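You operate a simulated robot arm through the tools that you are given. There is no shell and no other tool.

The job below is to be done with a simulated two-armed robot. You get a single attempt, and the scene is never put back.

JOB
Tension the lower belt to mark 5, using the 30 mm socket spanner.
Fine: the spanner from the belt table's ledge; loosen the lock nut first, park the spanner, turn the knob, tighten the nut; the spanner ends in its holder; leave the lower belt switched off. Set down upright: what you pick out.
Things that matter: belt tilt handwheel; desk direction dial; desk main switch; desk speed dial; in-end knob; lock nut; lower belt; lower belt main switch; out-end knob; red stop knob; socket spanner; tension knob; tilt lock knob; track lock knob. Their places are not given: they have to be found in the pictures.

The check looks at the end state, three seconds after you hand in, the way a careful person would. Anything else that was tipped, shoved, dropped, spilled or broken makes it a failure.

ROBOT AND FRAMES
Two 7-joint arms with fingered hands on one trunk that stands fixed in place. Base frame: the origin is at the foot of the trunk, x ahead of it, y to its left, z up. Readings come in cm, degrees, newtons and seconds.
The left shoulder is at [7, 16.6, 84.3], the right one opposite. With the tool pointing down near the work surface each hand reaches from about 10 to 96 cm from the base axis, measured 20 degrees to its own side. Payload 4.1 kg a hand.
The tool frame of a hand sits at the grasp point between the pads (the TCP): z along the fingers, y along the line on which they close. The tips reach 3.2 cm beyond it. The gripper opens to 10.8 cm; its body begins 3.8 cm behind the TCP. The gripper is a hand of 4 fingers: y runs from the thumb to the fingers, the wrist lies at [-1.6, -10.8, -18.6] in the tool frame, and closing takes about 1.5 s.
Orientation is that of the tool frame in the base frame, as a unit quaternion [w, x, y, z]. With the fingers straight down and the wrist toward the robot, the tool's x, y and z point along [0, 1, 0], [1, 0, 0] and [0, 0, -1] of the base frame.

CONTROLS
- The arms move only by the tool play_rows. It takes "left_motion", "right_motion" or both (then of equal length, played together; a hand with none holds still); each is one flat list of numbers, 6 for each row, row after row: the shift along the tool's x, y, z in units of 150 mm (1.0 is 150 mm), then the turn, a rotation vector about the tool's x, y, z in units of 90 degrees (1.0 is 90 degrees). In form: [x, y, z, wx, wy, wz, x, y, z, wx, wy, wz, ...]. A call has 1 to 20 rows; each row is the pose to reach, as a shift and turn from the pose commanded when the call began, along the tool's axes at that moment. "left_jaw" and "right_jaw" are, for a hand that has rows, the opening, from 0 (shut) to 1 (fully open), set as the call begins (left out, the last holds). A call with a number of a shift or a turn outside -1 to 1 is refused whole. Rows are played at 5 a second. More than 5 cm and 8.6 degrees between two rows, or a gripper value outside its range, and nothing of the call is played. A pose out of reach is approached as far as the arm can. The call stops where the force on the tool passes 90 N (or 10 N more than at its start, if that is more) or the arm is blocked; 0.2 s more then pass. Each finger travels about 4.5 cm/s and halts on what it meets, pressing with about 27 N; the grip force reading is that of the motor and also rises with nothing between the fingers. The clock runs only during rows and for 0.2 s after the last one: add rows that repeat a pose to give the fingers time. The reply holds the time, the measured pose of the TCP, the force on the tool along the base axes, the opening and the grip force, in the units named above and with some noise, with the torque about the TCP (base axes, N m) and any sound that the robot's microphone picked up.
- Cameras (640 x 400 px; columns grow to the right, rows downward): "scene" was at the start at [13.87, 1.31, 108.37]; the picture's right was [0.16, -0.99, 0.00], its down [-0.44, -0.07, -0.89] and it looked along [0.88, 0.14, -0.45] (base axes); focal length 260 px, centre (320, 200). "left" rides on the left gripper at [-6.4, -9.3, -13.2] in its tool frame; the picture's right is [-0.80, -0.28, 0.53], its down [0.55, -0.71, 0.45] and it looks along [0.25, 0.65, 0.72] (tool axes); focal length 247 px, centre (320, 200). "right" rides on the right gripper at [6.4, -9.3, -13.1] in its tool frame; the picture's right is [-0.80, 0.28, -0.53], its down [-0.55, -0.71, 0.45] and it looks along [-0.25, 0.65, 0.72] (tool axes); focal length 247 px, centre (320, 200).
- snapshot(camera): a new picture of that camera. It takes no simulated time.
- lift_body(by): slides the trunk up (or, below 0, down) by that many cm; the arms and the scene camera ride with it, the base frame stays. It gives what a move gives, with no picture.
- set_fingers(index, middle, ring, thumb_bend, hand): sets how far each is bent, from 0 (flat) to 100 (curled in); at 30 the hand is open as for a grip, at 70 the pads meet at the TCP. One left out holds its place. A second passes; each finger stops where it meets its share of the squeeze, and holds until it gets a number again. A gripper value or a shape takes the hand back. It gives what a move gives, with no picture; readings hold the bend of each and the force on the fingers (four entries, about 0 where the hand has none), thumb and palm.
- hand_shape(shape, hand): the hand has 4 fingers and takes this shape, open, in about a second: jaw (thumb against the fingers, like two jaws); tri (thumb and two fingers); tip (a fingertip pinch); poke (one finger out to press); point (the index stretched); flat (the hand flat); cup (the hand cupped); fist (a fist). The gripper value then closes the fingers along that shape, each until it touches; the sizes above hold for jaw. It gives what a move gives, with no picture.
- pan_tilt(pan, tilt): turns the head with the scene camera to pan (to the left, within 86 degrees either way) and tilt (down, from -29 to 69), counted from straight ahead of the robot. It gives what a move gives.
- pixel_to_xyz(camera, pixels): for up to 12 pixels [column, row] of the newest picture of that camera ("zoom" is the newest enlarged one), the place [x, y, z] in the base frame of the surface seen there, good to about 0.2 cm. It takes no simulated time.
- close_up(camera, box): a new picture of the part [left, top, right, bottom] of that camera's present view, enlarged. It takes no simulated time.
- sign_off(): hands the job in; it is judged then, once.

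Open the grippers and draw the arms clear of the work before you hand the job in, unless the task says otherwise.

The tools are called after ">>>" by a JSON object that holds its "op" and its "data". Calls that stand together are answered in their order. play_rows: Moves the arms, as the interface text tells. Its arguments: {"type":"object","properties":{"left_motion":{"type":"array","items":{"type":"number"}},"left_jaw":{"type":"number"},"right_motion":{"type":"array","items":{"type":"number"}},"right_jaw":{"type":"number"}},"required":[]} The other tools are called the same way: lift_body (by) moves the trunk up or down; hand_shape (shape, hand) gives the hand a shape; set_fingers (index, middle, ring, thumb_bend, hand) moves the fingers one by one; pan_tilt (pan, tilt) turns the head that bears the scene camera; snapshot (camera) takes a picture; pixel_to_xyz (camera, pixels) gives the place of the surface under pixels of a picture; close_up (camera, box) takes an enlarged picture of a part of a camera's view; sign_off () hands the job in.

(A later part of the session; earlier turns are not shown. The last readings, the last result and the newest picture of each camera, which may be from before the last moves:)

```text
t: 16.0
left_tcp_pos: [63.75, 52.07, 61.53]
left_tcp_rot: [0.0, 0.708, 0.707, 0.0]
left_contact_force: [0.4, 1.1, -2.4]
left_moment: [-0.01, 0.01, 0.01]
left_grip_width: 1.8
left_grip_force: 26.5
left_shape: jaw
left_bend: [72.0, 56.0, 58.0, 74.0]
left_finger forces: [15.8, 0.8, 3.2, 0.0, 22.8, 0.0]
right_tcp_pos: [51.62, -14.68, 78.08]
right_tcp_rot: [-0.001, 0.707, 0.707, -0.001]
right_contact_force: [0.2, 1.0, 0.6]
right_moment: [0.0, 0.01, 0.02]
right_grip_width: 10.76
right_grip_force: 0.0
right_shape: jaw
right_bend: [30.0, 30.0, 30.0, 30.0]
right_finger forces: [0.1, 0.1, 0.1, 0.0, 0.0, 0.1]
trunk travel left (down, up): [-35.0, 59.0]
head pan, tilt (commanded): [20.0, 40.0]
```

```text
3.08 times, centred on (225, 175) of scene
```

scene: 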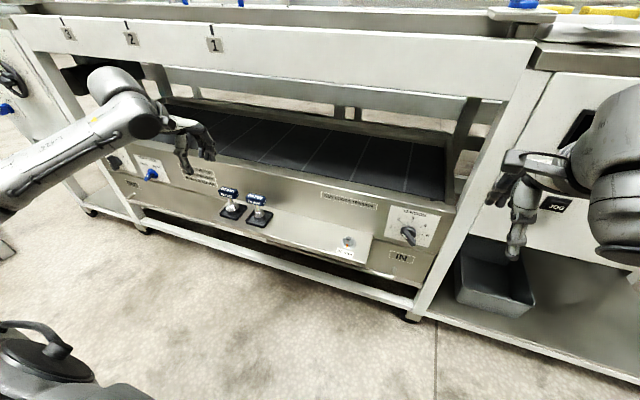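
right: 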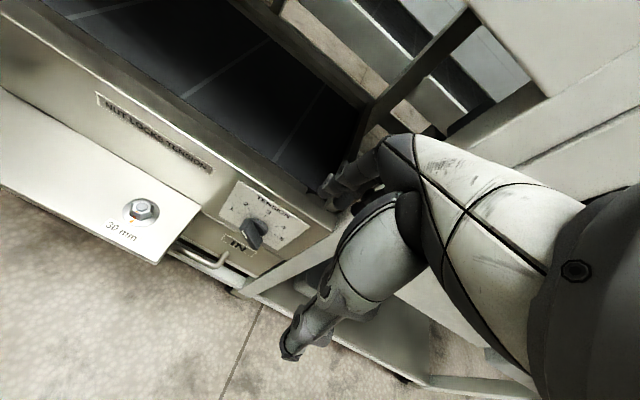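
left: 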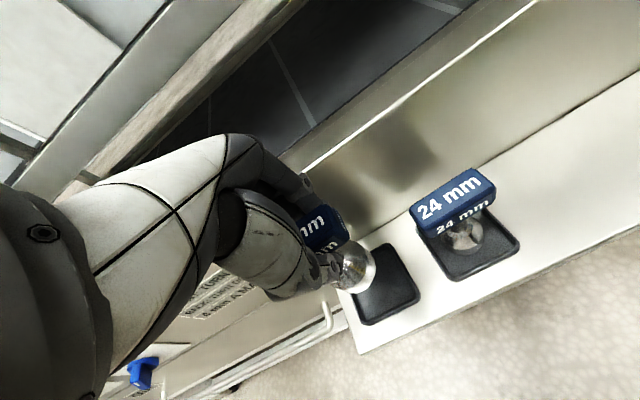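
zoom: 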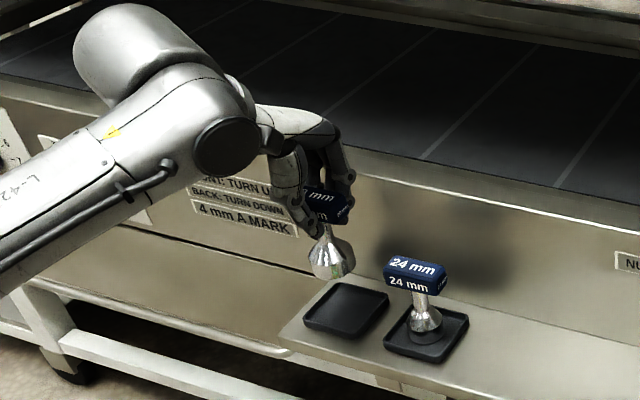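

The spanner is lifted upright; its holder is a shallow tray, now empty at zoom (345,310). I measure the tray and the hanging socket's places for later.

>>> {"op": "pixel_to_xyz", "data": {"camera": "zoom", "pixels": [[306, 320], [336, 283], [388, 298], [356, 338], [345, 310], [325, 305], [370, 305], [335, 270], [330, 250], [313, 270], [350, 262], [326, 205]]}}

>>> {"op": "pan_tilt", "data": {"pan": 15, "tilt": 40}}

```text
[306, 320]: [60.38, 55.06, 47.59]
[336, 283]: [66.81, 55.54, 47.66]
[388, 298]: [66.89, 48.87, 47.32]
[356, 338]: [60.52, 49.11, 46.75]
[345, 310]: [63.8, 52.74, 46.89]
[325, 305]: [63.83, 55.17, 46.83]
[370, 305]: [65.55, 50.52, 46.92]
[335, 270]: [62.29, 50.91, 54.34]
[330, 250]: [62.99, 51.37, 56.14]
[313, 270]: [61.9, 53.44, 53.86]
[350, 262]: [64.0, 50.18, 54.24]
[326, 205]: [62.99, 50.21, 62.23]
```

```text
t: 16.6
left_tcp_pos: [63.74, 52.05, 61.52]
left_tcp_rot: [0.0, 0.707, 0.707, 0.0]
left_contact_force: [0.1, 0.8, -1.4]
left_moment: [0.0, -0.03, 0.02]
left_grip_width: 1.8
left_grip_force: 26.8
left_shape: jaw
left_bend: [72.0, 56.0, 58.0, 74.0]
left_finger forces: [15.8, 0.9, 3.2, 0.1, 22.8, 0.1]
right_tcp_pos: [51.57, -14.54, 78.0]
right_tcp_rot: [0.0, 0.708, 0.706, 0.0]
right_contact_force: [-1.0, 0.5, -0.5]
right_moment: [0.01, -0.02, -0.03]
right_grip_width: 10.76
right_grip_force: 0.1
right_shape: jaw
right_bend: [30.0, 30.0, 30.0, 30.0]
right_finger forces: [0.0, 0.0, 0.0, 0.0, 0.1, 0.0]
trunk travel left (down, up): [-35.0, 59.0]
head pan, tilt (commanded): [15.0, 40.0]
```

The tray's centre is about (63.65, 52.2), floor z≈46.85, so the spanner's bottom hangs about 8.6 cm below the TCP. I raise and pull back so as to clear the 24 mm spanner, then travel toward the nut.

>>> {"op": "play_rows", "data": {"left_motion": [0, -0.15, -0.13, 0, 0, 0, 0, -0.3, -0.26, 0, 0, 0, 0, -0.5, -0.4, 0, 0, 0, -0.2, -0.5, -0.4, 0, 0, 0, -0.4, -0.5, -0.4, 0, 0, 0, -0.6, -0.5, -0.4, 0, 0, 0, -0.8, -0.5, -0.4, 0, 0, 0, -1.0, -0.5, -0.4, 0, 0, 0, -1.0, -0.5, -0.4, 0, 0, 0]}}

>>> {"op": "snapshot", "data": {"camera": "scene"}}

```text
t: 18.6
left_tcp_pos: [55.91, 37.08, 67.46]
left_tcp_rot: [0.001, 0.708, 0.706, 0.0]
left_contact_force: [0.3, 0.0, -3.4]
left_moment: [0.0, 0.02, 0.04]
left_grip_width: 1.79
left_grip_force: 27.0
left_shape: jaw
left_bend: [72.0, 56.0, 58.0, 74.0]
left_finger forces: [15.9, 0.7, 3.2, 0.1, 22.4, 0.0]
right_tcp_pos: [51.51, -14.66, 77.93]
right_tcp_rot: [-0.001, 0.707, 0.707, -0.001]
right_contact_force: [-0.2, -0.4, -0.5]
right_moment: [0.0, -0.01, -0.01]
right_grip_width: 10.75
right_grip_force: 0.2
right_shape: jaw
right_bend: [30.0, 30.0, 30.0, 30.0]
right_finger forces: [0.0, 0.1, 0.0, 0.0, 0.0, 0.0]
trunk travel left (down, up): [-35.0, 59.0]
head pan, tilt (commanded): [15.0, 40.0]
```

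```text
taken
```

scene: 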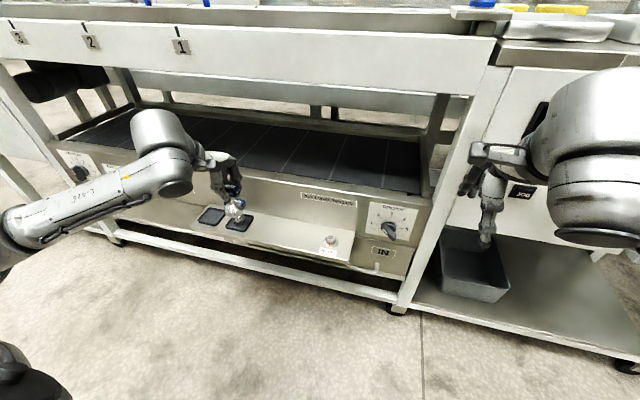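

The path is clear and the grip steady; I continue along −y toward the nut.

>>> {"op": "play_rows", "data": {"left_motion": [-0.2, 0, 0, 0, 0, 0, -0.4, 0, 0, 0, 0, 0, -0.6, 0, 0, 0, 0, 0, -0.8, 0, 0, 0, 0, 0, -1.0, 0, 0, 0, 0, 0, -1.0, 0, 0, 0, 0, 0]}}

>>> {"op": "play_rows", "data": {"left_motion": [-0.2, 0, 0, 0, 0, 0, -0.4, 0, 0, 0, 0, 0, -0.6, 0, 0, 0, 0, 0, -0.658, 0.1, 0, 0, 0, 0, -0.658, 0.26, 0, 0, 0, 0, -0.658, 0.42, 0, 0, 0, 0, -0.658, 0.52, 0, 0, 0, 0, -0.658, 0.52, 0, 0, 0, 0]}}

>>> {"op": "snapshot", "data": {"camera": "scene"}}

>>> {"op": "snapshot", "data": {"camera": "left"}}

```text
t: 20.0
left_tcp_pos: [56.11, 22.0, 67.62]
left_tcp_rot: [0.0, 0.708, 0.706, 0.0]
left_contact_force: [-0.6, -0.1, -2.1]
left_moment: [-0.03, -0.01, -0.01]
left_grip_width: 1.82
left_grip_force: 27.3
left_shape: jaw
left_bend: [72.0, 56.0, 58.0, 74.0]
left_finger forces: [16.0, 0.8, 3.0, 0.0, 22.3, 0.0]
right_tcp_pos: [51.53, -14.57, 77.99]
right_tcp_rot: [-0.001, 0.707, 0.707, -0.001]
right_contact_force: [0.5, 0.2, 0.0]
right_moment: [0.01, -0.01, 0.01]
right_grip_width: 10.76
right_grip_force: 0.2
right_shape: jaw
right_bend: [30.0, 30.0, 30.0, 30.0]
right_finger forces: [0.0, 0.0, 0.0, 0.0, 0.0, 0.1]
trunk travel left (down, up): [-35.0, 59.0]
head pan, tilt (commanded): [15.0, 40.0]
```

```text
t: 21.8
left_tcp_pos: [64.24, 12.24, 67.38]
left_tcp_rot: [-0.001, 0.707, 0.708, 0.001]
left_contact_force: [-0.4, -0.2, -3.2]
left_moment: [-0.02, 0.03, 0.02]
left_grip_width: 1.8
left_grip_force: 26.8
left_shape: jaw
left_bend: [72.0, 56.0, 58.0, 74.0]
left_finger forces: [16.0, 0.7, 3.0, 0.0, 22.1, 0.0]
right_tcp_pos: [51.66, -14.67, 78.0]
right_tcp_rot: [-0.001, 0.708, 0.707, 0.0]
right_contact_force: [-0.8, 0.7, 0.1]
right_moment: [0.01, -0.02, 0.03]
right_grip_width: 10.76
right_grip_force: 0.0
right_shape: jaw
right_bend: [30.0, 30.0, 30.0, 30.0]
right_finger forces: [0.0, 0.0, 0.1, 0.1, 0.0, 0.0]
trunk travel left (down, up): [-35.0, 59.0]
head pan, tilt (commanded): [15.0, 40.0]
```

```text
taken
```

scene: 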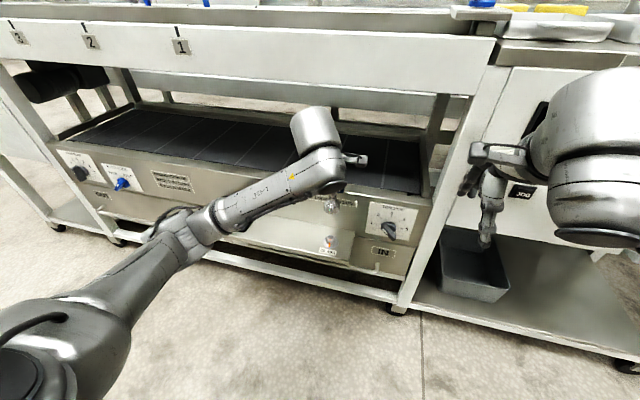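

```text
taken
```

left: 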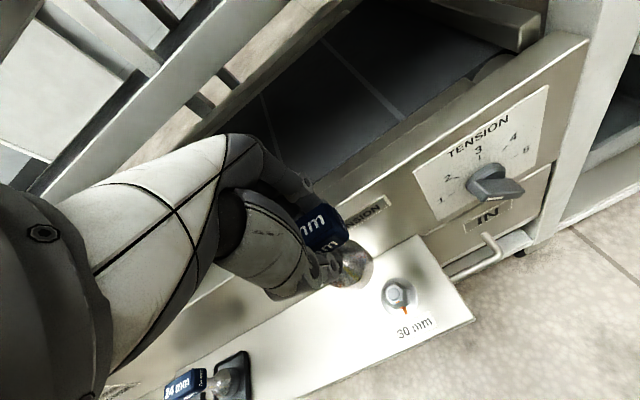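

The nut is visible in the left camera at about (398,295). I zoom there to measure its centre and orientation.

>>> {"op": "close_up", "data": {"camera": "left", "box": [350, 250, 450, 340]}}

>>> {"op": "close_up", "data": {"camera": "scene", "box": [290, 170, 390, 270]}}

```text
4.44 times, centred on (400, 295) of left
```

zoom: 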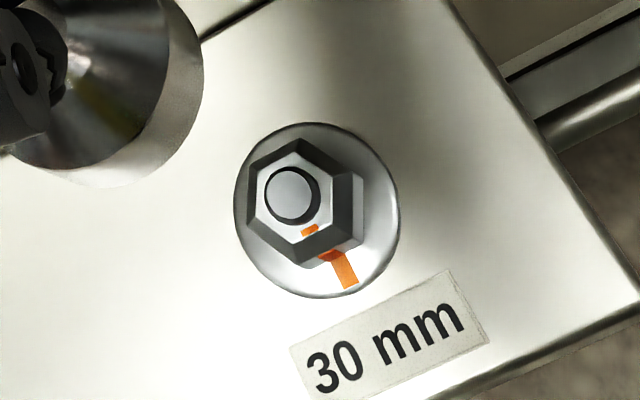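

```text
4.00 times, centred on (340, 220) of scene
```

zoom: 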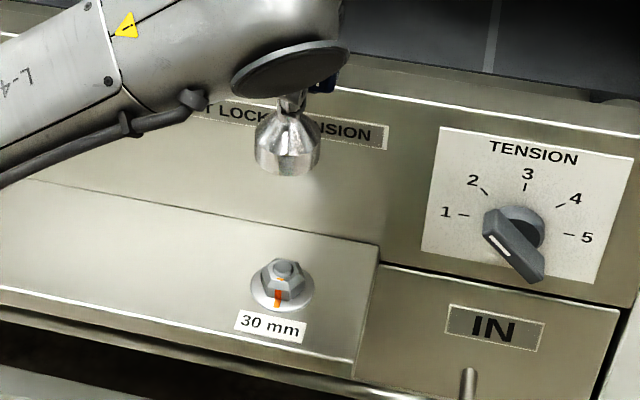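

>>> {"op": "pixel_to_xyz", "data": {"camera": "zoom", "pixels": [[257, 155], [288, 172], [318, 155], [288, 150], [286, 265], [276, 268], [296, 270], [286, 275], [252, 290], [313, 290], [282, 308], [283, 262]]}}

>>> {"op": "close_up", "data": {"camera": "left", "box": [350, 250, 450, 340]}}

>>> {"op": "pixel_to_xyz", "data": {"camera": "zoom", "pixels": [[290, 193], [262, 180], [300, 150], [337, 177], [290, 245], [265, 215], [330, 225], [240, 190], [395, 200], [330, 290], [290, 130], [270, 270]]}}

```text
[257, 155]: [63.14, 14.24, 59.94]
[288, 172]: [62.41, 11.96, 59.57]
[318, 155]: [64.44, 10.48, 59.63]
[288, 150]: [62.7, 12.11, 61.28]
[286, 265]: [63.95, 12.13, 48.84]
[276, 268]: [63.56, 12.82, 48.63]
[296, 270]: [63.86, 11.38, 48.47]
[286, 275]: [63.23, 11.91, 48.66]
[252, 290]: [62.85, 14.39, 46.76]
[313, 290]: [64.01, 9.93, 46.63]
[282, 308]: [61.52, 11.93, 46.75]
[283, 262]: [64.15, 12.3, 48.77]
```

```text
4.44 times, centred on (400, 295) of left
```

zoom: 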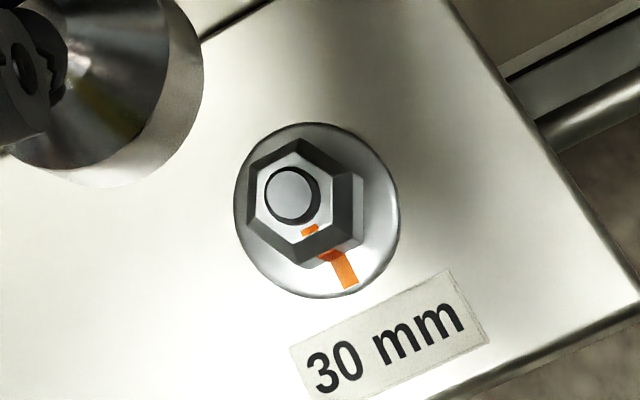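

```text
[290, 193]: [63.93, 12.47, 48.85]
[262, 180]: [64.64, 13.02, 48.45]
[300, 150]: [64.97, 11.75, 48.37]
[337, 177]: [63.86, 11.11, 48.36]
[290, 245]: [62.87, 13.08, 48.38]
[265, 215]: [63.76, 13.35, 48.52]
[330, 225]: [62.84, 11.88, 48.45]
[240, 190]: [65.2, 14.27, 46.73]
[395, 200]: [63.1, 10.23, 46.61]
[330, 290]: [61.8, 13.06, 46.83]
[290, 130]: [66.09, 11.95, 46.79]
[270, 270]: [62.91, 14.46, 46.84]
```

The nut's centre works out to about (63.8, 12.3). The socket now sits near (64.4, 12.5), so I shift slightly toward −x and lower until its bottom is about 1 cm above the bolt.

>>> {"op": "play_rows", "data": {"left_motion": [-0.011, -0.036, 0.12, 0, 0, 0, -0.011, -0.036, 0.26, 0, 0, 0, -0.011, -0.036, 0.4, 0, 0, 0, -0.011, -0.036, 0.5, 0, 0, 0, -0.011, -0.036, 0.57, 0, 0, 0, -0.011, -0.036, 0.57, 0, 0, 0]}}

>>> {"op": "close_up", "data": {"camera": "scene", "box": [290, 190, 370, 260]}}

>>> {"op": "close_up", "data": {"camera": "left", "box": [280, 200, 420, 320]}}

```text
t: 23.2
left_tcp_pos: [63.56, 12.06, 58.88]
left_tcp_rot: [0.0, 0.707, 0.707, 0.0]
left_contact_force: [0.3, -0.9, -2.4]
left_moment: [-0.01, 0.05, -0.04]
left_grip_width: 1.83
left_grip_force: 27.3
left_shape: jaw
left_bend: [72.0, 56.0, 58.0, 75.0]
left_finger forces: [15.9, 0.8, 2.9, 0.1, 22.1, 0.1]
right_tcp_pos: [51.62, -14.75, 78.0]
right_tcp_rot: [-0.001, 0.707, 0.707, -0.001]
right_contact_force: [0.8, 0.6, 0.5]
right_moment: [-0.01, 0.01, -0.02]
right_grip_width: 10.76
right_grip_force: 0.0
right_shape: jaw
right_bend: [30.0, 30.0, 30.0, 30.0]
right_finger forces: [0.2, 0.0, 0.0, 0.0, 0.1, 0.0]
trunk travel left (down, up): [-35.0, 59.0]
head pan, tilt (commanded): [15.0, 40.0]
```

```text
5.71 times, centred on (330, 225) of scene
```

zoom: 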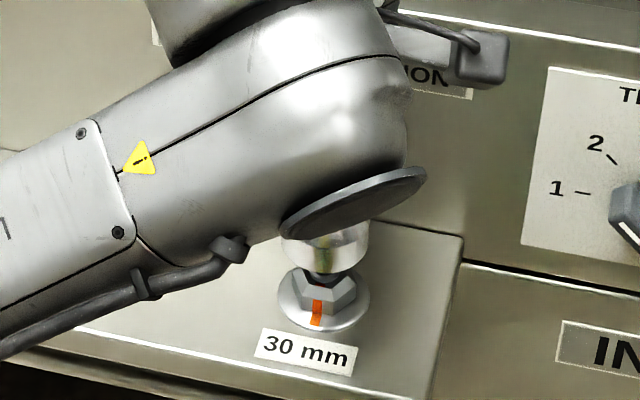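

```text
3.33 times, centred on (350, 260) of left
```

zoom: 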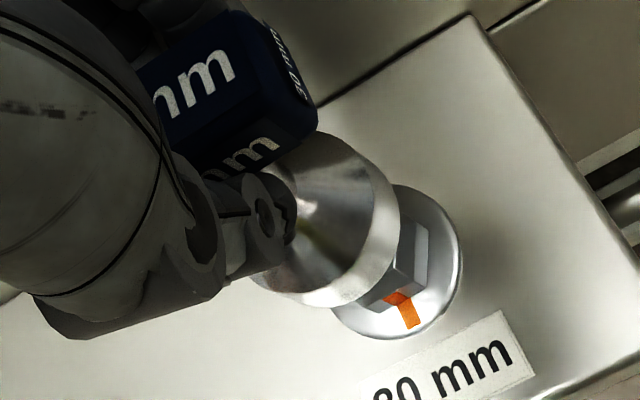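

I measure the socket rim (left zoom, e.g. (398,215), (380,268), (345,302)) against the washer's edge.

>>> {"op": "pixel_to_xyz", "data": {"camera": "zoom", "pixels": [[396, 212], [385, 258], [362, 290], [340, 303], [305, 300], [388, 185], [455, 240], [448, 290], [420, 325], [385, 338], [350, 325], [420, 200]]}}

```text
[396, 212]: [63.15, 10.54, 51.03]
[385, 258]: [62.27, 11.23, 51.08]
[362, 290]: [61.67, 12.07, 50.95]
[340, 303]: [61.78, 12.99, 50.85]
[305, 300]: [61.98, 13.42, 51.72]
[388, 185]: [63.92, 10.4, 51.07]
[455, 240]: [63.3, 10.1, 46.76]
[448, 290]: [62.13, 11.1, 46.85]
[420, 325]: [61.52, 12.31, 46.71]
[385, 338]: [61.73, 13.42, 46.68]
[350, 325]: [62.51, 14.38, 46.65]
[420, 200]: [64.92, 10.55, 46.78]
```

Socket centre ≈(63.6, 12.35) against nut centre ≈(63.75, 12.4): nearly aligned. I shift 0.1 cm in x and lower 1.3 cm to just above the bolt, then go on in small steps.

>>> {"op": "play_rows", "data": {"left_motion": [0.004, 0.008, 0.03, 0, 0, 0, 0.004, 0.008, 0.06, 0, 0, 0, 0.004, 0.008, 0.085, 0, 0, 0, 0.004, 0.008, 0.085, 0, 0, 0]}}

>>> {"op": "play_rows", "data": {"left_motion": [0, 0, 0.015, 0, 0, 0, 0, 0, 0.03, 0, 0, 0, 0, 0, 0.045, 0, 0, 0, 0, 0, 0.045, 0, 0, 0]}}

>>> {"op": "close_up", "data": {"camera": "left", "box": [280, 200, 420, 320]}}

```text
t: 24.2
left_tcp_pos: [63.68, 12.1, 57.66]
left_tcp_rot: [0.0, 0.707, 0.707, 0.0]
left_contact_force: [0.6, 0.1, -3.0]
left_moment: [0.01, 0.0, -0.01]
left_grip_width: 1.79
left_grip_force: 26.8
left_shape: jaw
left_bend: [72.0, 56.0, 58.0, 75.0]
left_finger forces: [15.9, 0.9, 3.0, 0.0, 22.0, 0.0]
right_tcp_pos: [51.59, -14.75, 77.96]
right_tcp_rot: [0.0, 0.707, 0.707, -0.001]
right_contact_force: [0.3, -0.1, 0.1]
right_moment: [0.0, 0.0, -0.01]
right_grip_width: 10.76
right_grip_force: 0.1
right_shape: jaw
right_bend: [30.0, 30.0, 30.0, 30.0]
right_finger forces: [0.0, 0.0, 0.0, 0.0, 0.0, 0.0]
trunk travel left (down, up): [-35.0, 59.0]
head pan, tilt (commanded): [15.0, 40.0]
```

```text
t: 25.2
left_tcp_pos: [63.73, 12.06, 57.06]
left_tcp_rot: [0.0, 0.707, 0.707, 0.0]
left_contact_force: [-0.4, -0.1, -3.2]
left_moment: [-0.01, 0.02, -0.02]
left_grip_width: 1.8
left_grip_force: 26.9
left_shape: jaw
left_bend: [72.0, 56.0, 58.0, 75.0]
left_finger forces: [15.9, 0.9, 3.1, 0.1, 22.0, 0.0]
right_tcp_pos: [51.56, -14.79, 78.03]
right_tcp_rot: [-0.001, 0.707, 0.707, -0.001]
right_contact_force: [0.1, 0.6, 0.3]
right_moment: [0.03, -0.01, -0.01]
right_grip_width: 10.78
right_grip_force: 0.0
right_shape: jaw
right_bend: [30.0, 30.0, 30.0, 30.0]
right_finger forces: [0.0, 0.1, 0.0, 0.0, 0.0, 0.0]
trunk travel left (down, up): [-35.0, 59.0]
head pan, tilt (commanded): [15.0, 40.0]
```

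```text
3.33 times, centred on (350, 260) of left
```

zoom: 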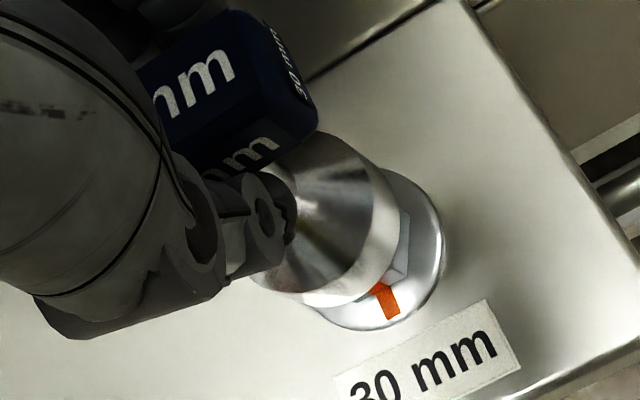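

No contact yet at z 57.06, the socket's rim being around the nut's top. I lower in two more small steps, watching the force.

>>> {"op": "play_rows", "data": {"left_motion": [0, 0, 0.01, 0, 0, 0, 0, 0, 0.02, 0, 0, 0, 0, 0, 0.03, 0, 0, 0, 0, 0, 0.03, 0, 0, 0]}}

>>> {"op": "play_rows", "data": {"left_motion": [0, 0, 0.01, 0, 0, 0, 0, 0, 0.02, 0, 0, 0, 0, 0, 0.02, 0, 0, 0]}}

```text
t: 26.2
left_tcp_pos: [63.55, 12.11, 56.63]
left_tcp_rot: [-0.001, 0.708, 0.707, -0.001]
left_contact_force: [-0.4, 1.0, -3.5]
left_moment: [-0.02, -0.01, -0.01]
left_grip_width: 1.82
left_grip_force: 27.0
left_shape: jaw
left_bend: [72.0, 56.0, 58.0, 75.0]
left_finger forces: [15.9, 0.9, 3.0, 0.0, 21.8, 0.1]
right_tcp_pos: [51.6, -14.68, 77.88]
right_tcp_rot: [0.0, 0.707, 0.707, -0.001]
right_contact_force: [0.0, -0.4, 0.4]
right_moment: [0.02, -0.01, -0.01]
right_grip_width: 10.77
right_grip_force: 0.0
right_shape: jaw
right_bend: [30.0, 30.0, 30.0, 30.0]
right_finger forces: [0.0, 0.1, 0.0, 0.1, 0.1, 0.1]
trunk travel left (down, up): [-35.0, 59.0]
head pan, tilt (commanded): [15.0, 40.0]
```

```text
t: 27.0
left_tcp_pos: [63.44, 12.12, 56.24]
left_tcp_rot: [0.0, 0.707, 0.707, 0.0]
left_contact_force: [0.4, -0.8, -2.6]
left_moment: [-0.01, 0.06, 0.02]
left_grip_width: 1.83
left_grip_force: 27.0
left_shape: jaw
left_bend: [72.0, 56.0, 58.0, 75.0]
left_finger forces: [16.0, 0.9, 3.1, 0.0, 21.7, 0.0]
right_tcp_pos: [51.51, -14.53, 77.99]
right_tcp_rot: [-0.001, 0.707, 0.707, -0.001]
right_contact_force: [-0.2, 0.4, -0.1]
right_moment: [-0.03, 0.0, -0.01]
right_grip_width: 10.8
right_grip_force: 0.0
right_shape: jaw
right_bend: [30.0, 30.0, 30.0, 30.0]
right_finger forces: [0.0, 0.0, 0.0, 0.0, 0.0, 0.0]
trunk travel left (down, up): [-35.0, 59.0]
head pan, tilt (commanded): [15.0, 40.0]
```

At z 56.24 the rim is below the nut's top without resistance, so the socket is slipping over the hex. I continue another 0.5 cm.

>>> {"op": "play_rows", "data": {"left_motion": [0, 0, 0.01, 0, 0, 0, 0, 0, 0.02, 0, 0, 0, 0, 0, 0.02, 0, 0, 0]}}

>>> {"op": "play_rows", "data": {"left_motion": [0, 0, 0.01, 0, 0, 0, 0, 0, 0.02, 0, 0, 0, 0, 0, 0.02, 0, 0, 0]}}

>>> {"op": "close_up", "data": {"camera": "left", "box": [280, 200, 420, 320]}}

>>> {"op": "close_up", "data": {"camera": "scene", "box": [290, 190, 370, 260]}}

```text
t: 27.8
left_tcp_pos: [63.6, 12.24, 55.85]
left_tcp_rot: [0.0, 0.707, 0.707, 0.0]
left_contact_force: [-1.0, -1.0, 2.5]
left_moment: [-0.09, 0.01, 0.0]
left_grip_width: 1.85
left_grip_force: 27.4
left_shape: jaw
left_bend: [72.0, 56.0, 58.0, 75.0]
left_finger forces: [14.5, 1.0, 3.7, 0.1, 20.8, 0.1]
right_tcp_pos: [51.52, -14.75, 78.08]
right_tcp_rot: [0.001, 0.707, 0.707, -0.001]
right_contact_force: [0.4, -0.9, -0.5]
right_moment: [-0.01, -0.02, -0.02]
right_grip_width: 10.77
right_grip_force: 0.0
right_shape: jaw
right_bend: [30.0, 30.0, 30.0, 30.0]
right_finger forces: [0.1, 0.1, 0.1, 0.0, 0.0, 0.0]
trunk travel left (down, up): [-35.0, 59.0]
head pan, tilt (commanded): [15.0, 40.0]
```

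```text
t: 28.6
left_tcp_pos: [63.51, 12.16, 55.72]
left_tcp_rot: [0.0, 0.707, 0.707, 0.0]
left_contact_force: [-1.2, -0.3, 10.3]
left_moment: [-0.02, 0.0, 0.03]
left_grip_width: 1.96
left_grip_force: 27.0
left_shape: jaw
left_bend: [72.0, 56.0, 58.0, 77.0]
left_finger forces: [14.2, 1.6, 2.4, 0.0, 18.7, 0.1]
right_tcp_pos: [51.49, -14.69, 78.05]
right_tcp_rot: [0.0, 0.707, 0.707, -0.001]
right_contact_force: [-0.4, -0.7, 0.1]
right_moment: [0.02, -0.01, 0.0]
right_grip_width: 10.76
right_grip_force: 0.1
right_shape: jaw
right_bend: [30.0, 30.0, 30.0, 30.0]
right_finger forces: [0.0, 0.0, 0.0, 0.0, 0.0, 0.1]
trunk travel left (down, up): [-35.0, 59.0]
head pan, tilt (commanded): [15.0, 40.0]
```

```text
3.33 times, centred on (350, 260) of left
```

zoom: 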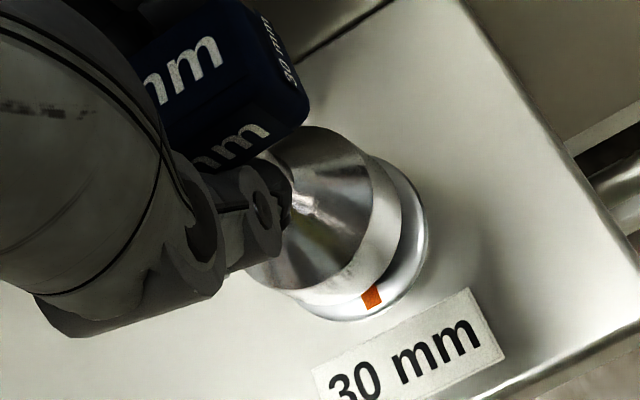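

```text
5.71 times, centred on (330, 225) of scene
```

zoom: 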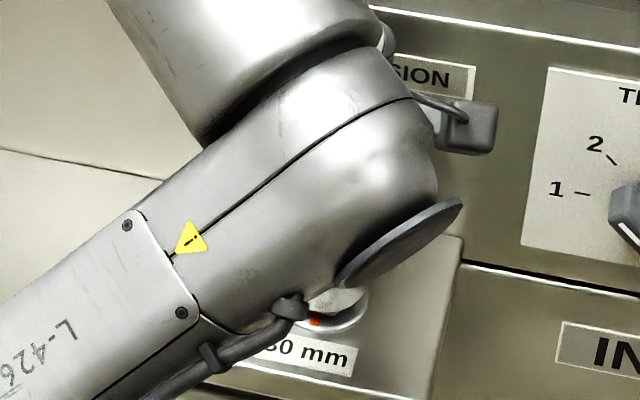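

Contact builds (10 N) at z≈55.7 with the nut hidden inside the socket: it is seated. I ease the push slightly and turn counter-clockwise seen from above (negative about tool z) by about 22° to feel the torque.

>>> {"op": "play_rows", "data": {"left_motion": [0, 0, -0.005, 0, 0, -0.06, 0, 0, -0.005, 0, 0, -0.12, 0, 0, -0.005, 0, 0, -0.18, 0, 0, -0.005, 0, 0, -0.24, 0, 0, -0.005, 0, 0, -0.24]}}

>>> {"op": "close_up", "data": {"camera": "left", "box": [280, 180, 440, 320]}}

```text
t: 29.8
left_tcp_pos: [63.54, 12.12, 55.65]
left_tcp_rot: [0.0, 0.561, 0.828, -0.001]
left_contact_force: [0.1, -1.0, -2.1]
left_moment: [-0.1, 0.05, 0.02]
left_grip_width: 1.92
left_grip_force: 26.9
left_shape: jaw
left_bend: [72.0, 56.0, 58.0, 77.0]
left_finger forces: [16.4, 1.3, 4.2, 0.0, 20.9, 0.0]
right_tcp_pos: [51.57, -14.57, 77.84]
right_tcp_rot: [0.0, 0.707, 0.707, -0.001]
right_contact_force: [0.8, -0.1, 0.9]
right_moment: [-0.01, 0.03, 0.0]
right_grip_width: 10.75
right_grip_force: 0.0
right_shape: jaw
right_bend: [30.0, 30.0, 30.0, 30.0]
right_finger forces: [0.0, 0.0, 0.0, 0.0, 0.0, 0.0]
trunk travel left (down, up): [-35.0, 59.0]
head pan, tilt (commanded): [15.0, 40.0]
```

```text
2.86 times, centred on (360, 250) of left
```

zoom: 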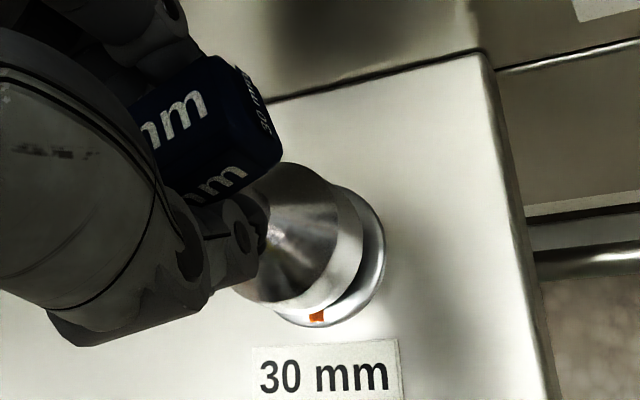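

The turn met no torque (0.02 N m), so either the hex isn't engaged or the nut moves freely. I press down a little more and continue to about 43° to see whether the torque rises.

>>> {"op": "play_rows", "data": {"left_motion": [0, 0, 0.012, 0, 0, 0, 0, 0, 0.025, 0, 0, 0, 0, 0, 0.025, 0, 0, 0]}}

>>> {"op": "play_rows", "data": {"left_motion": [0, 0, 0, 0, 0, -0.06, 0, 0, 0, 0, 0, -0.12, 0, 0, 0, 0, 0, -0.12]}}

>>> {"op": "play_rows", "data": {"left_motion": [0, 0, 0, 0, 0, -0.06, 0, 0, 0, 0, 0, -0.12, 0, 0, 0, 0, 0, -0.12]}}

>>> {"op": "close_up", "data": {"camera": "left", "box": [280, 180, 440, 320]}}

```text
t: 30.6
left_tcp_pos: [63.48, 12.18, 55.27]
left_tcp_rot: [-0.001, 0.561, 0.828, -0.001]
left_contact_force: [-0.5, -1.4, -3.4]
left_moment: [-0.12, 0.03, 0.04]
left_grip_width: 1.9
left_grip_force: 27.2
left_shape: jaw
left_bend: [72.0, 56.0, 58.0, 77.0]
left_finger forces: [16.0, 1.2, 4.9, 0.0, 21.6, 0.0]
right_tcp_pos: [51.45, -14.61, 78.01]
right_tcp_rot: [-0.001, 0.707, 0.707, 0.0]
right_contact_force: [0.4, -0.4, 0.0]
right_moment: [-0.01, 0.0, -0.01]
right_grip_width: 10.77
right_grip_force: 0.1
right_shape: jaw
right_bend: [30.0, 30.0, 30.0, 30.0]
right_finger forces: [0.0, 0.0, 0.1, 0.0, 0.0, 0.0]
trunk travel left (down, up): [-35.0, 59.0]
head pan, tilt (commanded): [15.0, 40.0]
```

```text
t: 31.4
left_tcp_pos: [63.59, 12.17, 55.21]
left_tcp_rot: [0.0, 0.481, 0.877, 0.0]
left_contact_force: [0.5, -1.6, -2.1]
left_moment: [-0.13, 0.0, -0.02]
left_grip_width: 1.88
left_grip_force: 26.7
left_shape: jaw
left_bend: [72.0, 56.0, 59.0, 77.0]
left_finger forces: [15.6, 1.4, 4.6, 0.0, 21.3, 0.0]
right_tcp_pos: [51.49, -14.66, 78.01]
right_tcp_rot: [-0.001, 0.707, 0.707, 0.0]
right_contact_force: [0.3, -0.6, 0.6]
right_moment: [-0.02, 0.03, 0.0]
right_grip_width: 10.75
right_grip_force: 0.0
right_shape: jaw
right_bend: [30.0, 30.0, 30.0, 30.0]
right_finger forces: [0.0, 0.0, 0.1, 0.0, 0.0, 0.1]
trunk travel left (down, up): [-35.0, 59.0]
head pan, tilt (commanded): [15.0, 40.0]
```

```text
t: 32.2
left_tcp_pos: [63.59, 12.01, 55.39]
left_tcp_rot: [0.0, 0.397, 0.918, 0.0]
left_contact_force: [2.3, -3.9, -2.1]
left_moment: [-0.15, -0.13, -0.19]
left_grip_width: 1.89
left_grip_force: 27.3
left_shape: jaw
left_bend: [72.0, 56.0, 58.0, 77.0]
left_finger forces: [14.4, 1.1, 6.3, 0.0, 21.5, 0.0]
right_tcp_pos: [51.52, -14.61, 77.99]
right_tcp_rot: [-0.002, 0.707, 0.707, 0.0]
right_contact_force: [-0.1, 0.0, -0.3]
right_moment: [0.0, 0.01, -0.01]
right_grip_width: 10.79
right_grip_force: 0.0
right_shape: jaw
right_bend: [30.0, 30.0, 30.0, 30.0]
right_finger forces: [0.0, 0.0, 0.0, 0.1, 0.1, 0.0]
trunk travel left (down, up): [-35.0, 59.0]
head pan, tilt (commanded): [15.0, 40.0]
```

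```text
2.86 times, centred on (360, 250) of left
```

zoom: 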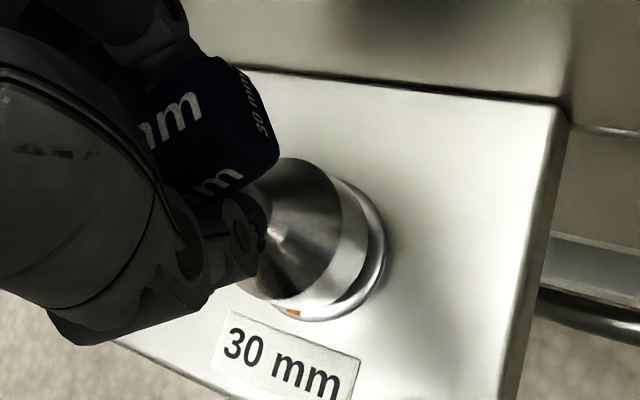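

At 22° the socket dropped a further 0.4 cm without force, i.e. it is now fully over the hex, and a torque of −0.19 N m has begun to build. I continue turning counter-clockwise.

>>> {"op": "play_rows", "data": {"left_motion": [0, 0, 0, 0, 0, -0.06, 0, 0, 0, 0, 0, -0.12, 0, 0, 0, 0, 0, -0.12]}}

>>> {"op": "close_up", "data": {"camera": "left", "box": [280, 180, 440, 320]}}

```text
t: 33.0
left_tcp_pos: [63.49, 12.11, 55.26]
left_tcp_rot: [-0.001, 0.309, 0.951, 0.001]
left_contact_force: [3.2, -4.2, -2.3]
left_moment: [-0.19, -0.14, -0.17]
left_grip_width: 1.89
left_grip_force: 27.0
left_shape: jaw
left_bend: [72.0, 56.0, 58.0, 77.0]
left_finger forces: [15.1, 1.0, 6.6, 0.0, 21.4, 0.0]
right_tcp_pos: [51.65, -14.64, 78.03]
right_tcp_rot: [-0.001, 0.707, 0.707, -0.001]
right_contact_force: [-0.6, 0.4, 0.1]
right_moment: [0.0, -0.01, 0.0]
right_grip_width: 10.77
right_grip_force: 0.2
right_shape: jaw
right_bend: [30.0, 30.0, 30.0, 30.0]
right_finger forces: [0.0, 0.1, 0.0, 0.0, 0.1, 0.1]
trunk travel left (down, up): [-35.0, 59.0]
head pan, tilt (commanded): [15.0, 40.0]
```

```text
2.86 times, centred on (360, 250) of left
```

zoom: 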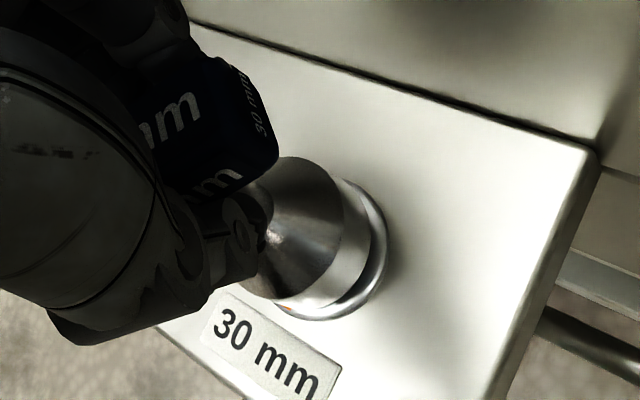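

The rotation is at 54° with a steady −0.17 N m, consistent with the nut turning against friction. I keep turning.

>>> {"op": "play_rows", "data": {"left_motion": [0, 0, 0, 0, 0, -0.06, 0, 0, 0, 0, 0, -0.12, 0, 0, 0, 0, 0, -0.18, 0, 0, 0, 0, 0, -0.24, 0, 0, 0, 0, 0, -0.24]}}

>>> {"op": "snapshot", "data": {"camera": "scene"}}

>>> {"op": "close_up", "data": {"camera": "left", "box": [260, 160, 460, 320]}}

```text
t: 34.4
left_tcp_pos: [64.66, 16.98, 55.54]
left_tcp_rot: [0.003, 0.098, 0.995, 0.033]
left_contact_force: [0.1, -0.2, -2.0]
left_moment: [-0.01, -0.01, -0.01]
left_grip_width: 1.7
left_grip_force: 27.3
left_shape: jaw
left_bend: [73.0, 56.0, 47.0, 76.0]
left_finger forces: [13.8, 1.3, 3.3, 0.1, 24.0, 0.0]
right_tcp_pos: [51.45, -14.63, 77.85]
right_tcp_rot: [-0.001, 0.707, 0.707, 0.0]
right_contact_force: [0.7, -0.6, -0.2]
right_moment: [0.03, -0.03, -0.01]
right_grip_width: 10.74
right_grip_force: 0.0
right_shape: jaw
right_bend: [30.0, 30.0, 30.0, 30.0]
right_finger forces: [0.1, 0.0, 0.1, 0.1, 0.0, 0.0]
trunk travel left (down, up): [-35.0, 59.0]
head pan, tilt (commanded): [15.0, 40.0]
stopped in row 5 (left hand): the arm was blocked; the commanded pose is now the measured one
```

```text
taken
```

scene: 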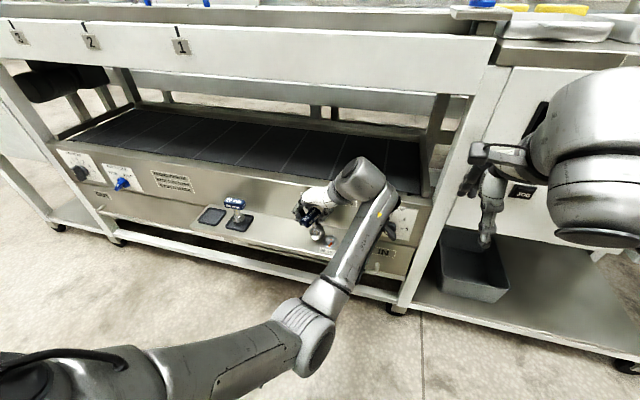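

```text
2.50 times, centred on (360, 240) of left
```

zoom: 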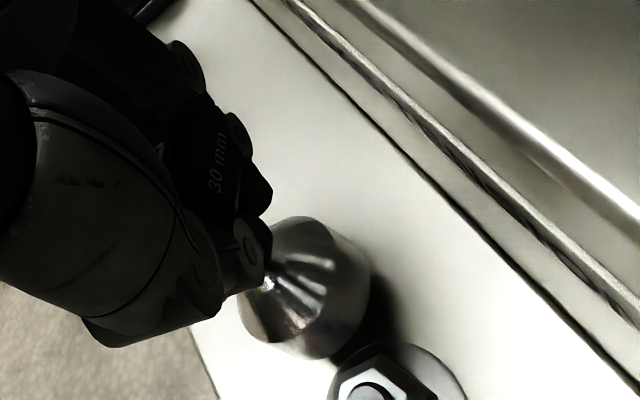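

The arm was blocked and the spanner came off the nut, though it's still held. I look closely before doing anything else: wrist, knob and nut.

>>> {"op": "close_up", "data": {"camera": "scene", "box": [270, 140, 440, 280]}}

>>> {"op": "close_up", "data": {"camera": "right", "box": [0, 0, 640, 400]}}

>>> {"op": "snapshot", "data": {"camera": "left"}}

```text
2.86 times, centred on (355, 210) of scene
```

zoom: 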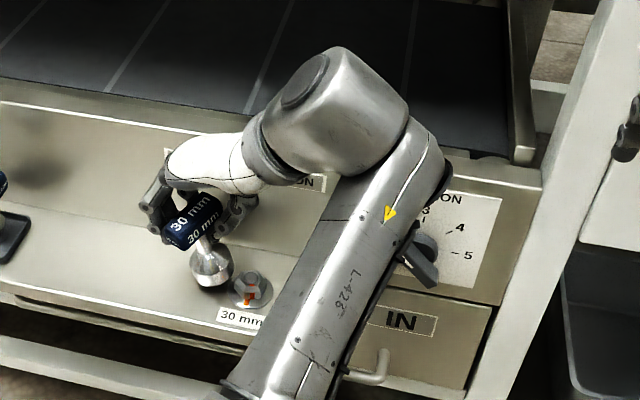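

```text
1.00 times, centred on (320, 200) of right (not enlarged: the box is as wide or as high as the picture)
```

zoom: 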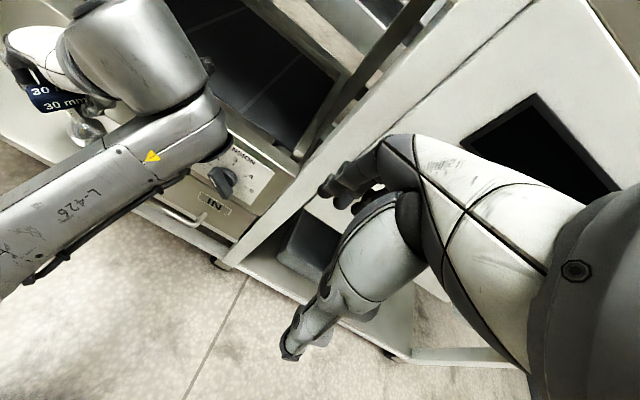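

```text
taken
```

left: 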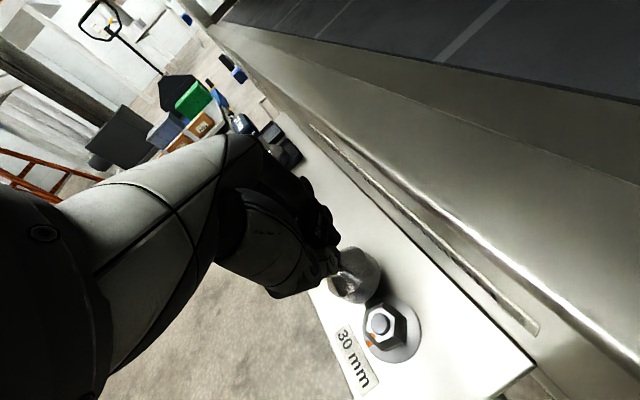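

>>> {"op": "close_up", "data": {"camera": "left", "box": [310, 240, 450, 380]}}

>>> {"op": "close_up", "data": {"camera": "scene", "box": [310, 220, 360, 260]}}

>>> {"op": "close_up", "data": {"camera": "right", "box": [160, 110, 280, 240]}}

```text
2.86 times, centred on (380, 310) of left
```

zoom: 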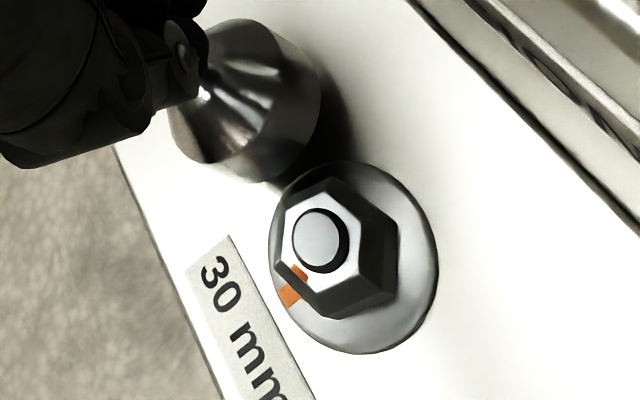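

```text
10.00 times, centred on (335, 240) of scene
```

zoom: 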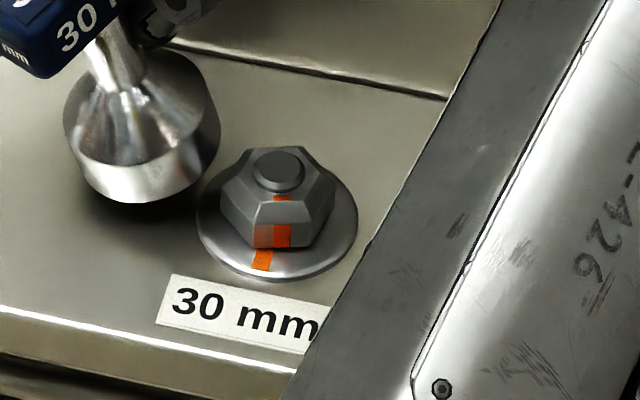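

```text
3.08 times, centred on (220, 175) of right
```

zoom: 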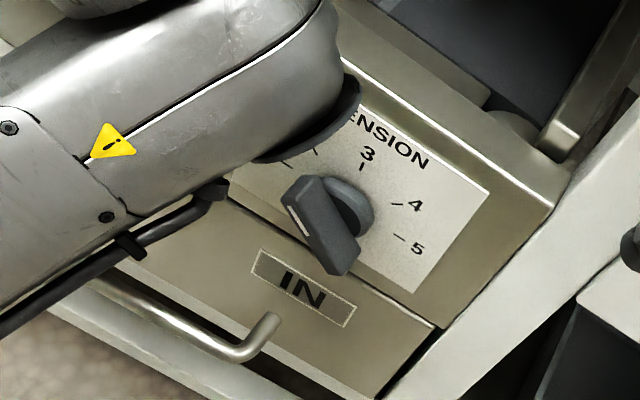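

The nut's orange mark has moved about 12–15° counter-clockwise relative to the washer, and the knob still points to 2: so the turning works, only the left arm ran out of room at this yaw. I lift straight up and level the hand.

>>> {"op": "play_rows", "data": {"left_motion": [0, 0.008, -0.12, 0, 0, 0, 0, 0.016, -0.24, 0, 0, 0, 0, 0.024, -0.36, 0.015, 0, 0, 0, 0.031, -0.47, 0.03, 0, 0, 0, 0.031, -0.47, 0.042, 0, 0, 0, 0.031, -0.47, 0.042, 0, 0]}}

>>> {"op": "close_up", "data": {"camera": "scene", "box": [270, 140, 440, 280]}}

>>> {"op": "snapshot", "data": {"camera": "left"}}

```text
t: 36.0
left_tcp_pos: [65.15, 21.24, 63.36]
left_tcp_rot: [0.006, 0.072, 0.997, 0.028]
left_contact_force: [0.6, -0.6, -2.3]
left_moment: [0.01, -0.04, 0.01]
left_grip_width: 1.66
left_grip_force: 27.0
left_shape: jaw
left_bend: [73.0, 56.0, 47.0, 76.0]
left_finger forces: [13.8, 1.2, 3.1, 0.0, 23.7, 0.1]
right_tcp_pos: [51.61, -14.67, 77.96]
right_tcp_rot: [0.0, 0.707, 0.707, 0.0]
right_contact_force: [-0.3, 0.9, 0.7]
right_moment: [0.03, -0.05, 0.01]
right_grip_width: 10.75
right_grip_force: 0.0
right_shape: jaw
right_bend: [30.0, 30.0, 30.0, 30.0]
right_finger forces: [0.1, 0.0, 0.1, 0.0, 0.1, 0.1]
trunk travel left (down, up): [-35.0, 59.0]
head pan, tilt (commanded): [15.0, 40.0]
stopped in row 6 (left hand): the arm was blocked; the commanded pose is now the measured one
```

```text
2.86 times, centred on (355, 210) of scene
```

zoom: 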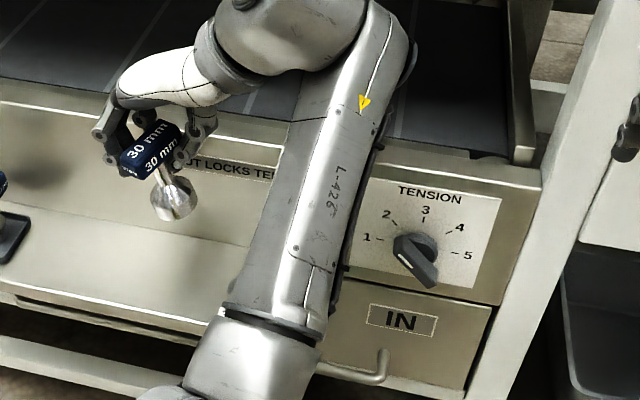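

```text
taken
```

left: 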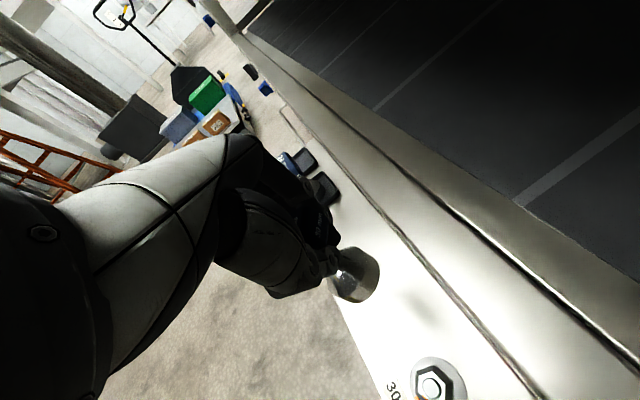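

The hand is blocked in this twisted pose; nothing is being pressed. I rotate it back clockwise toward the wrist-to-robot pose while drawing 7 cm back from the panel.

>>> {"op": "play_rows", "data": {"left_motion": [0.1, -0.015, 0, 0, 0, 0.05, 0.2, -0.03, 0, 0, 0, 0.13, 0.3, -0.045, 0, 0, 0, 0.21, 0.4, -0.06, 0, 0, 0, 0.29, 0.46, -0.067, 0, 0, 0, 0.37, 0.46, -0.067, 0, 0, 0, 0.45, 0.46, -0.067, 0, 0, 0, 0.53, 0.46, -0.067, 0, 0, 0, 0.61, 0.46, -0.067, 0, 0, 0, 0.69, 0.46, -0.067, 0, 0, 0, 0.77, 0.46, -0.067, 0, 0, 0, 0.85, 0.46, -0.067, 0, 0, 0, 0.9, 0.46, -0.067, 0, 0, 0, 0.9]}}

>>> {"op": "snapshot", "data": {"camera": "scene"}}

>>> {"op": "snapshot", "data": {"camera": "left"}}

```text
t: 37.2
left_tcp_pos: [59.39, 27.73, 65.72]
left_tcp_rot: [0.0, 0.292, 0.952, 0.09]
left_contact_force: [0.3, 0.0, -2.5]
left_moment: [-0.01, -0.01, 0.0]
left_grip_width: 1.69
left_grip_force: 27.2
left_shape: jaw
left_bend: [73.0, 56.0, 47.0, 76.0]
left_finger forces: [13.9, 1.2, 3.0, 0.0, 23.9, 0.0]
right_tcp_pos: [51.47, -14.57, 77.96]
right_tcp_rot: [-0.001, 0.707, 0.707, -0.001]
right_contact_force: [0.0, 0.5, 0.7]
right_moment: [-0.02, 0.03, 0.03]
right_grip_width: 10.76
right_grip_force: 0.0
right_shape: jaw
right_bend: [30.0, 30.0, 30.0, 30.0]
right_finger forces: [0.0, 0.1, 0.1, 0.0, 0.0, 0.0]
trunk travel left (down, up): [-35.0, 59.0]
head pan, tilt (commanded): [15.0, 40.0]
stopped in row 5 (left hand): the arm was blocked; the commanded pose is now the measured one
```

```text
taken
```

scene: 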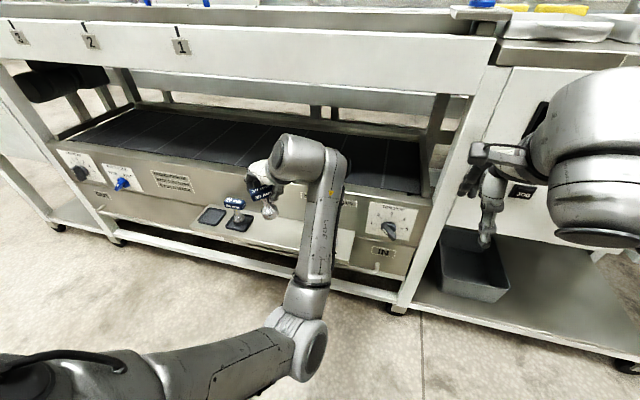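

```text
taken
```

left: 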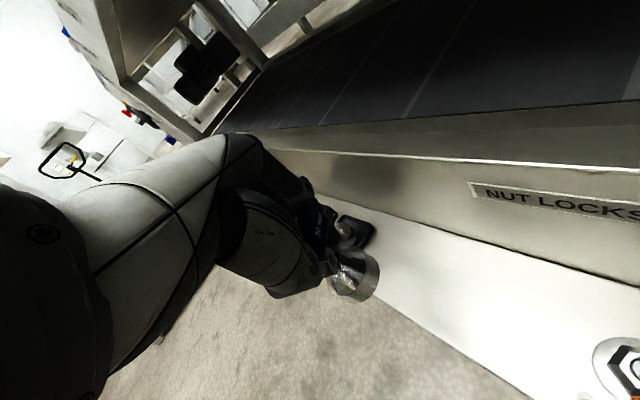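

The knob and ledge are untouched, but the arm lags in this posture (tilt ≈10°, yaw ≈56°). From here I rotate slowly back to the upright wrist-to-robot pose with no shift.

>>> {"op": "play_rows", "data": {"left_motion": [0, 0, 0, 0.0065, -0.0065, 0.048, 0, 0, 0, 0.013, -0.013, 0.095, 0, 0, 0, 0.0195, -0.0195, 0.143, 0, 0, 0, 0.026, -0.026, 0.19, 0, 0, 0, 0.0325, -0.0325, 0.238, 0, 0, 0, 0.039, -0.039, 0.286, 0, 0, 0, 0.0455, -0.0455, 0.333, 0, 0, 0, 0.052, -0.052, 0.381, 0, 0, 0, 0.0585, -0.0585, 0.429, 0, 0, 0, 0.065, -0.065, 0.476, 0, 0, 0, 0.0715, -0.0715, 0.524, 0, 0, 0, 0.078, -0.078, 0.571, 0, 0, 0, 0.0845, -0.0845, 0.619, 0, 0, 0, 0.0845, -0.0845, 0.619]}}

>>> {"op": "snapshot", "data": {"camera": "scene"}}

>>> {"op": "snapshot", "data": {"camera": "left"}}

```text
t: 40.2
left_tcp_pos: [59.35, 27.63, 65.72]
left_tcp_rot: [0.002, 0.708, 0.706, -0.001]
left_contact_force: [1.1, -0.1, -3.5]
left_moment: [-0.03, 0.01, -0.02]
left_grip_width: 1.7
left_grip_force: 27.2
left_shape: jaw
left_bend: [73.0, 56.0, 47.0, 76.0]
left_finger forces: [14.4, 1.1, 2.7, 0.0, 23.4, 0.0]
right_tcp_pos: [51.59, -14.73, 77.98]
right_tcp_rot: [0.0, 0.707, 0.707, 0.0]
right_contact_force: [-0.1, -0.4, -0.5]
right_moment: [0.0, 0.0, -0.04]
right_grip_width: 10.73
right_grip_force: 0.1
right_shape: jaw
right_bend: [30.0, 30.0, 30.0, 30.0]
right_finger forces: [0.0, 0.1, 0.0, 0.0, 0.0, 0.1]
trunk travel left (down, up): [-35.0, 59.0]
head pan, tilt (commanded): [15.0, 40.0]
```

```text
taken
```

scene: 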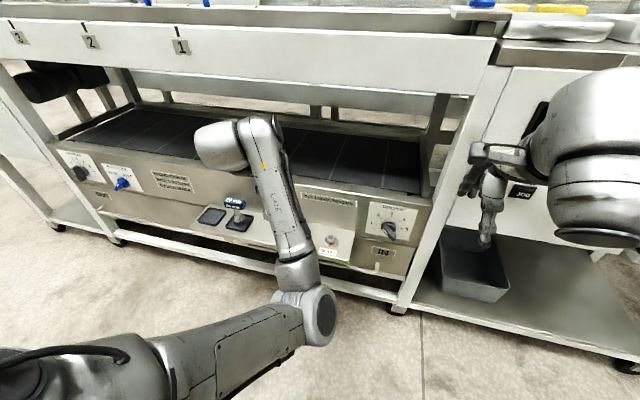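

```text
taken
```

left: 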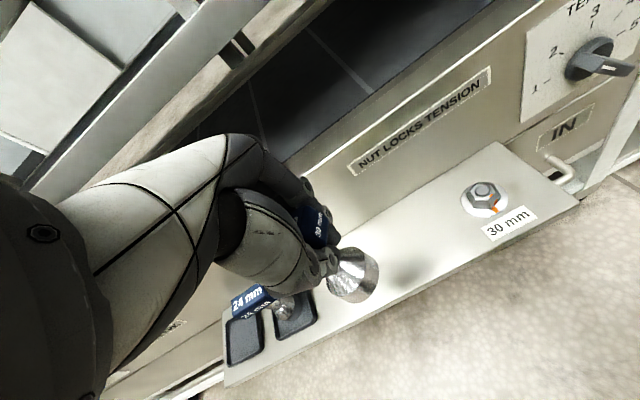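

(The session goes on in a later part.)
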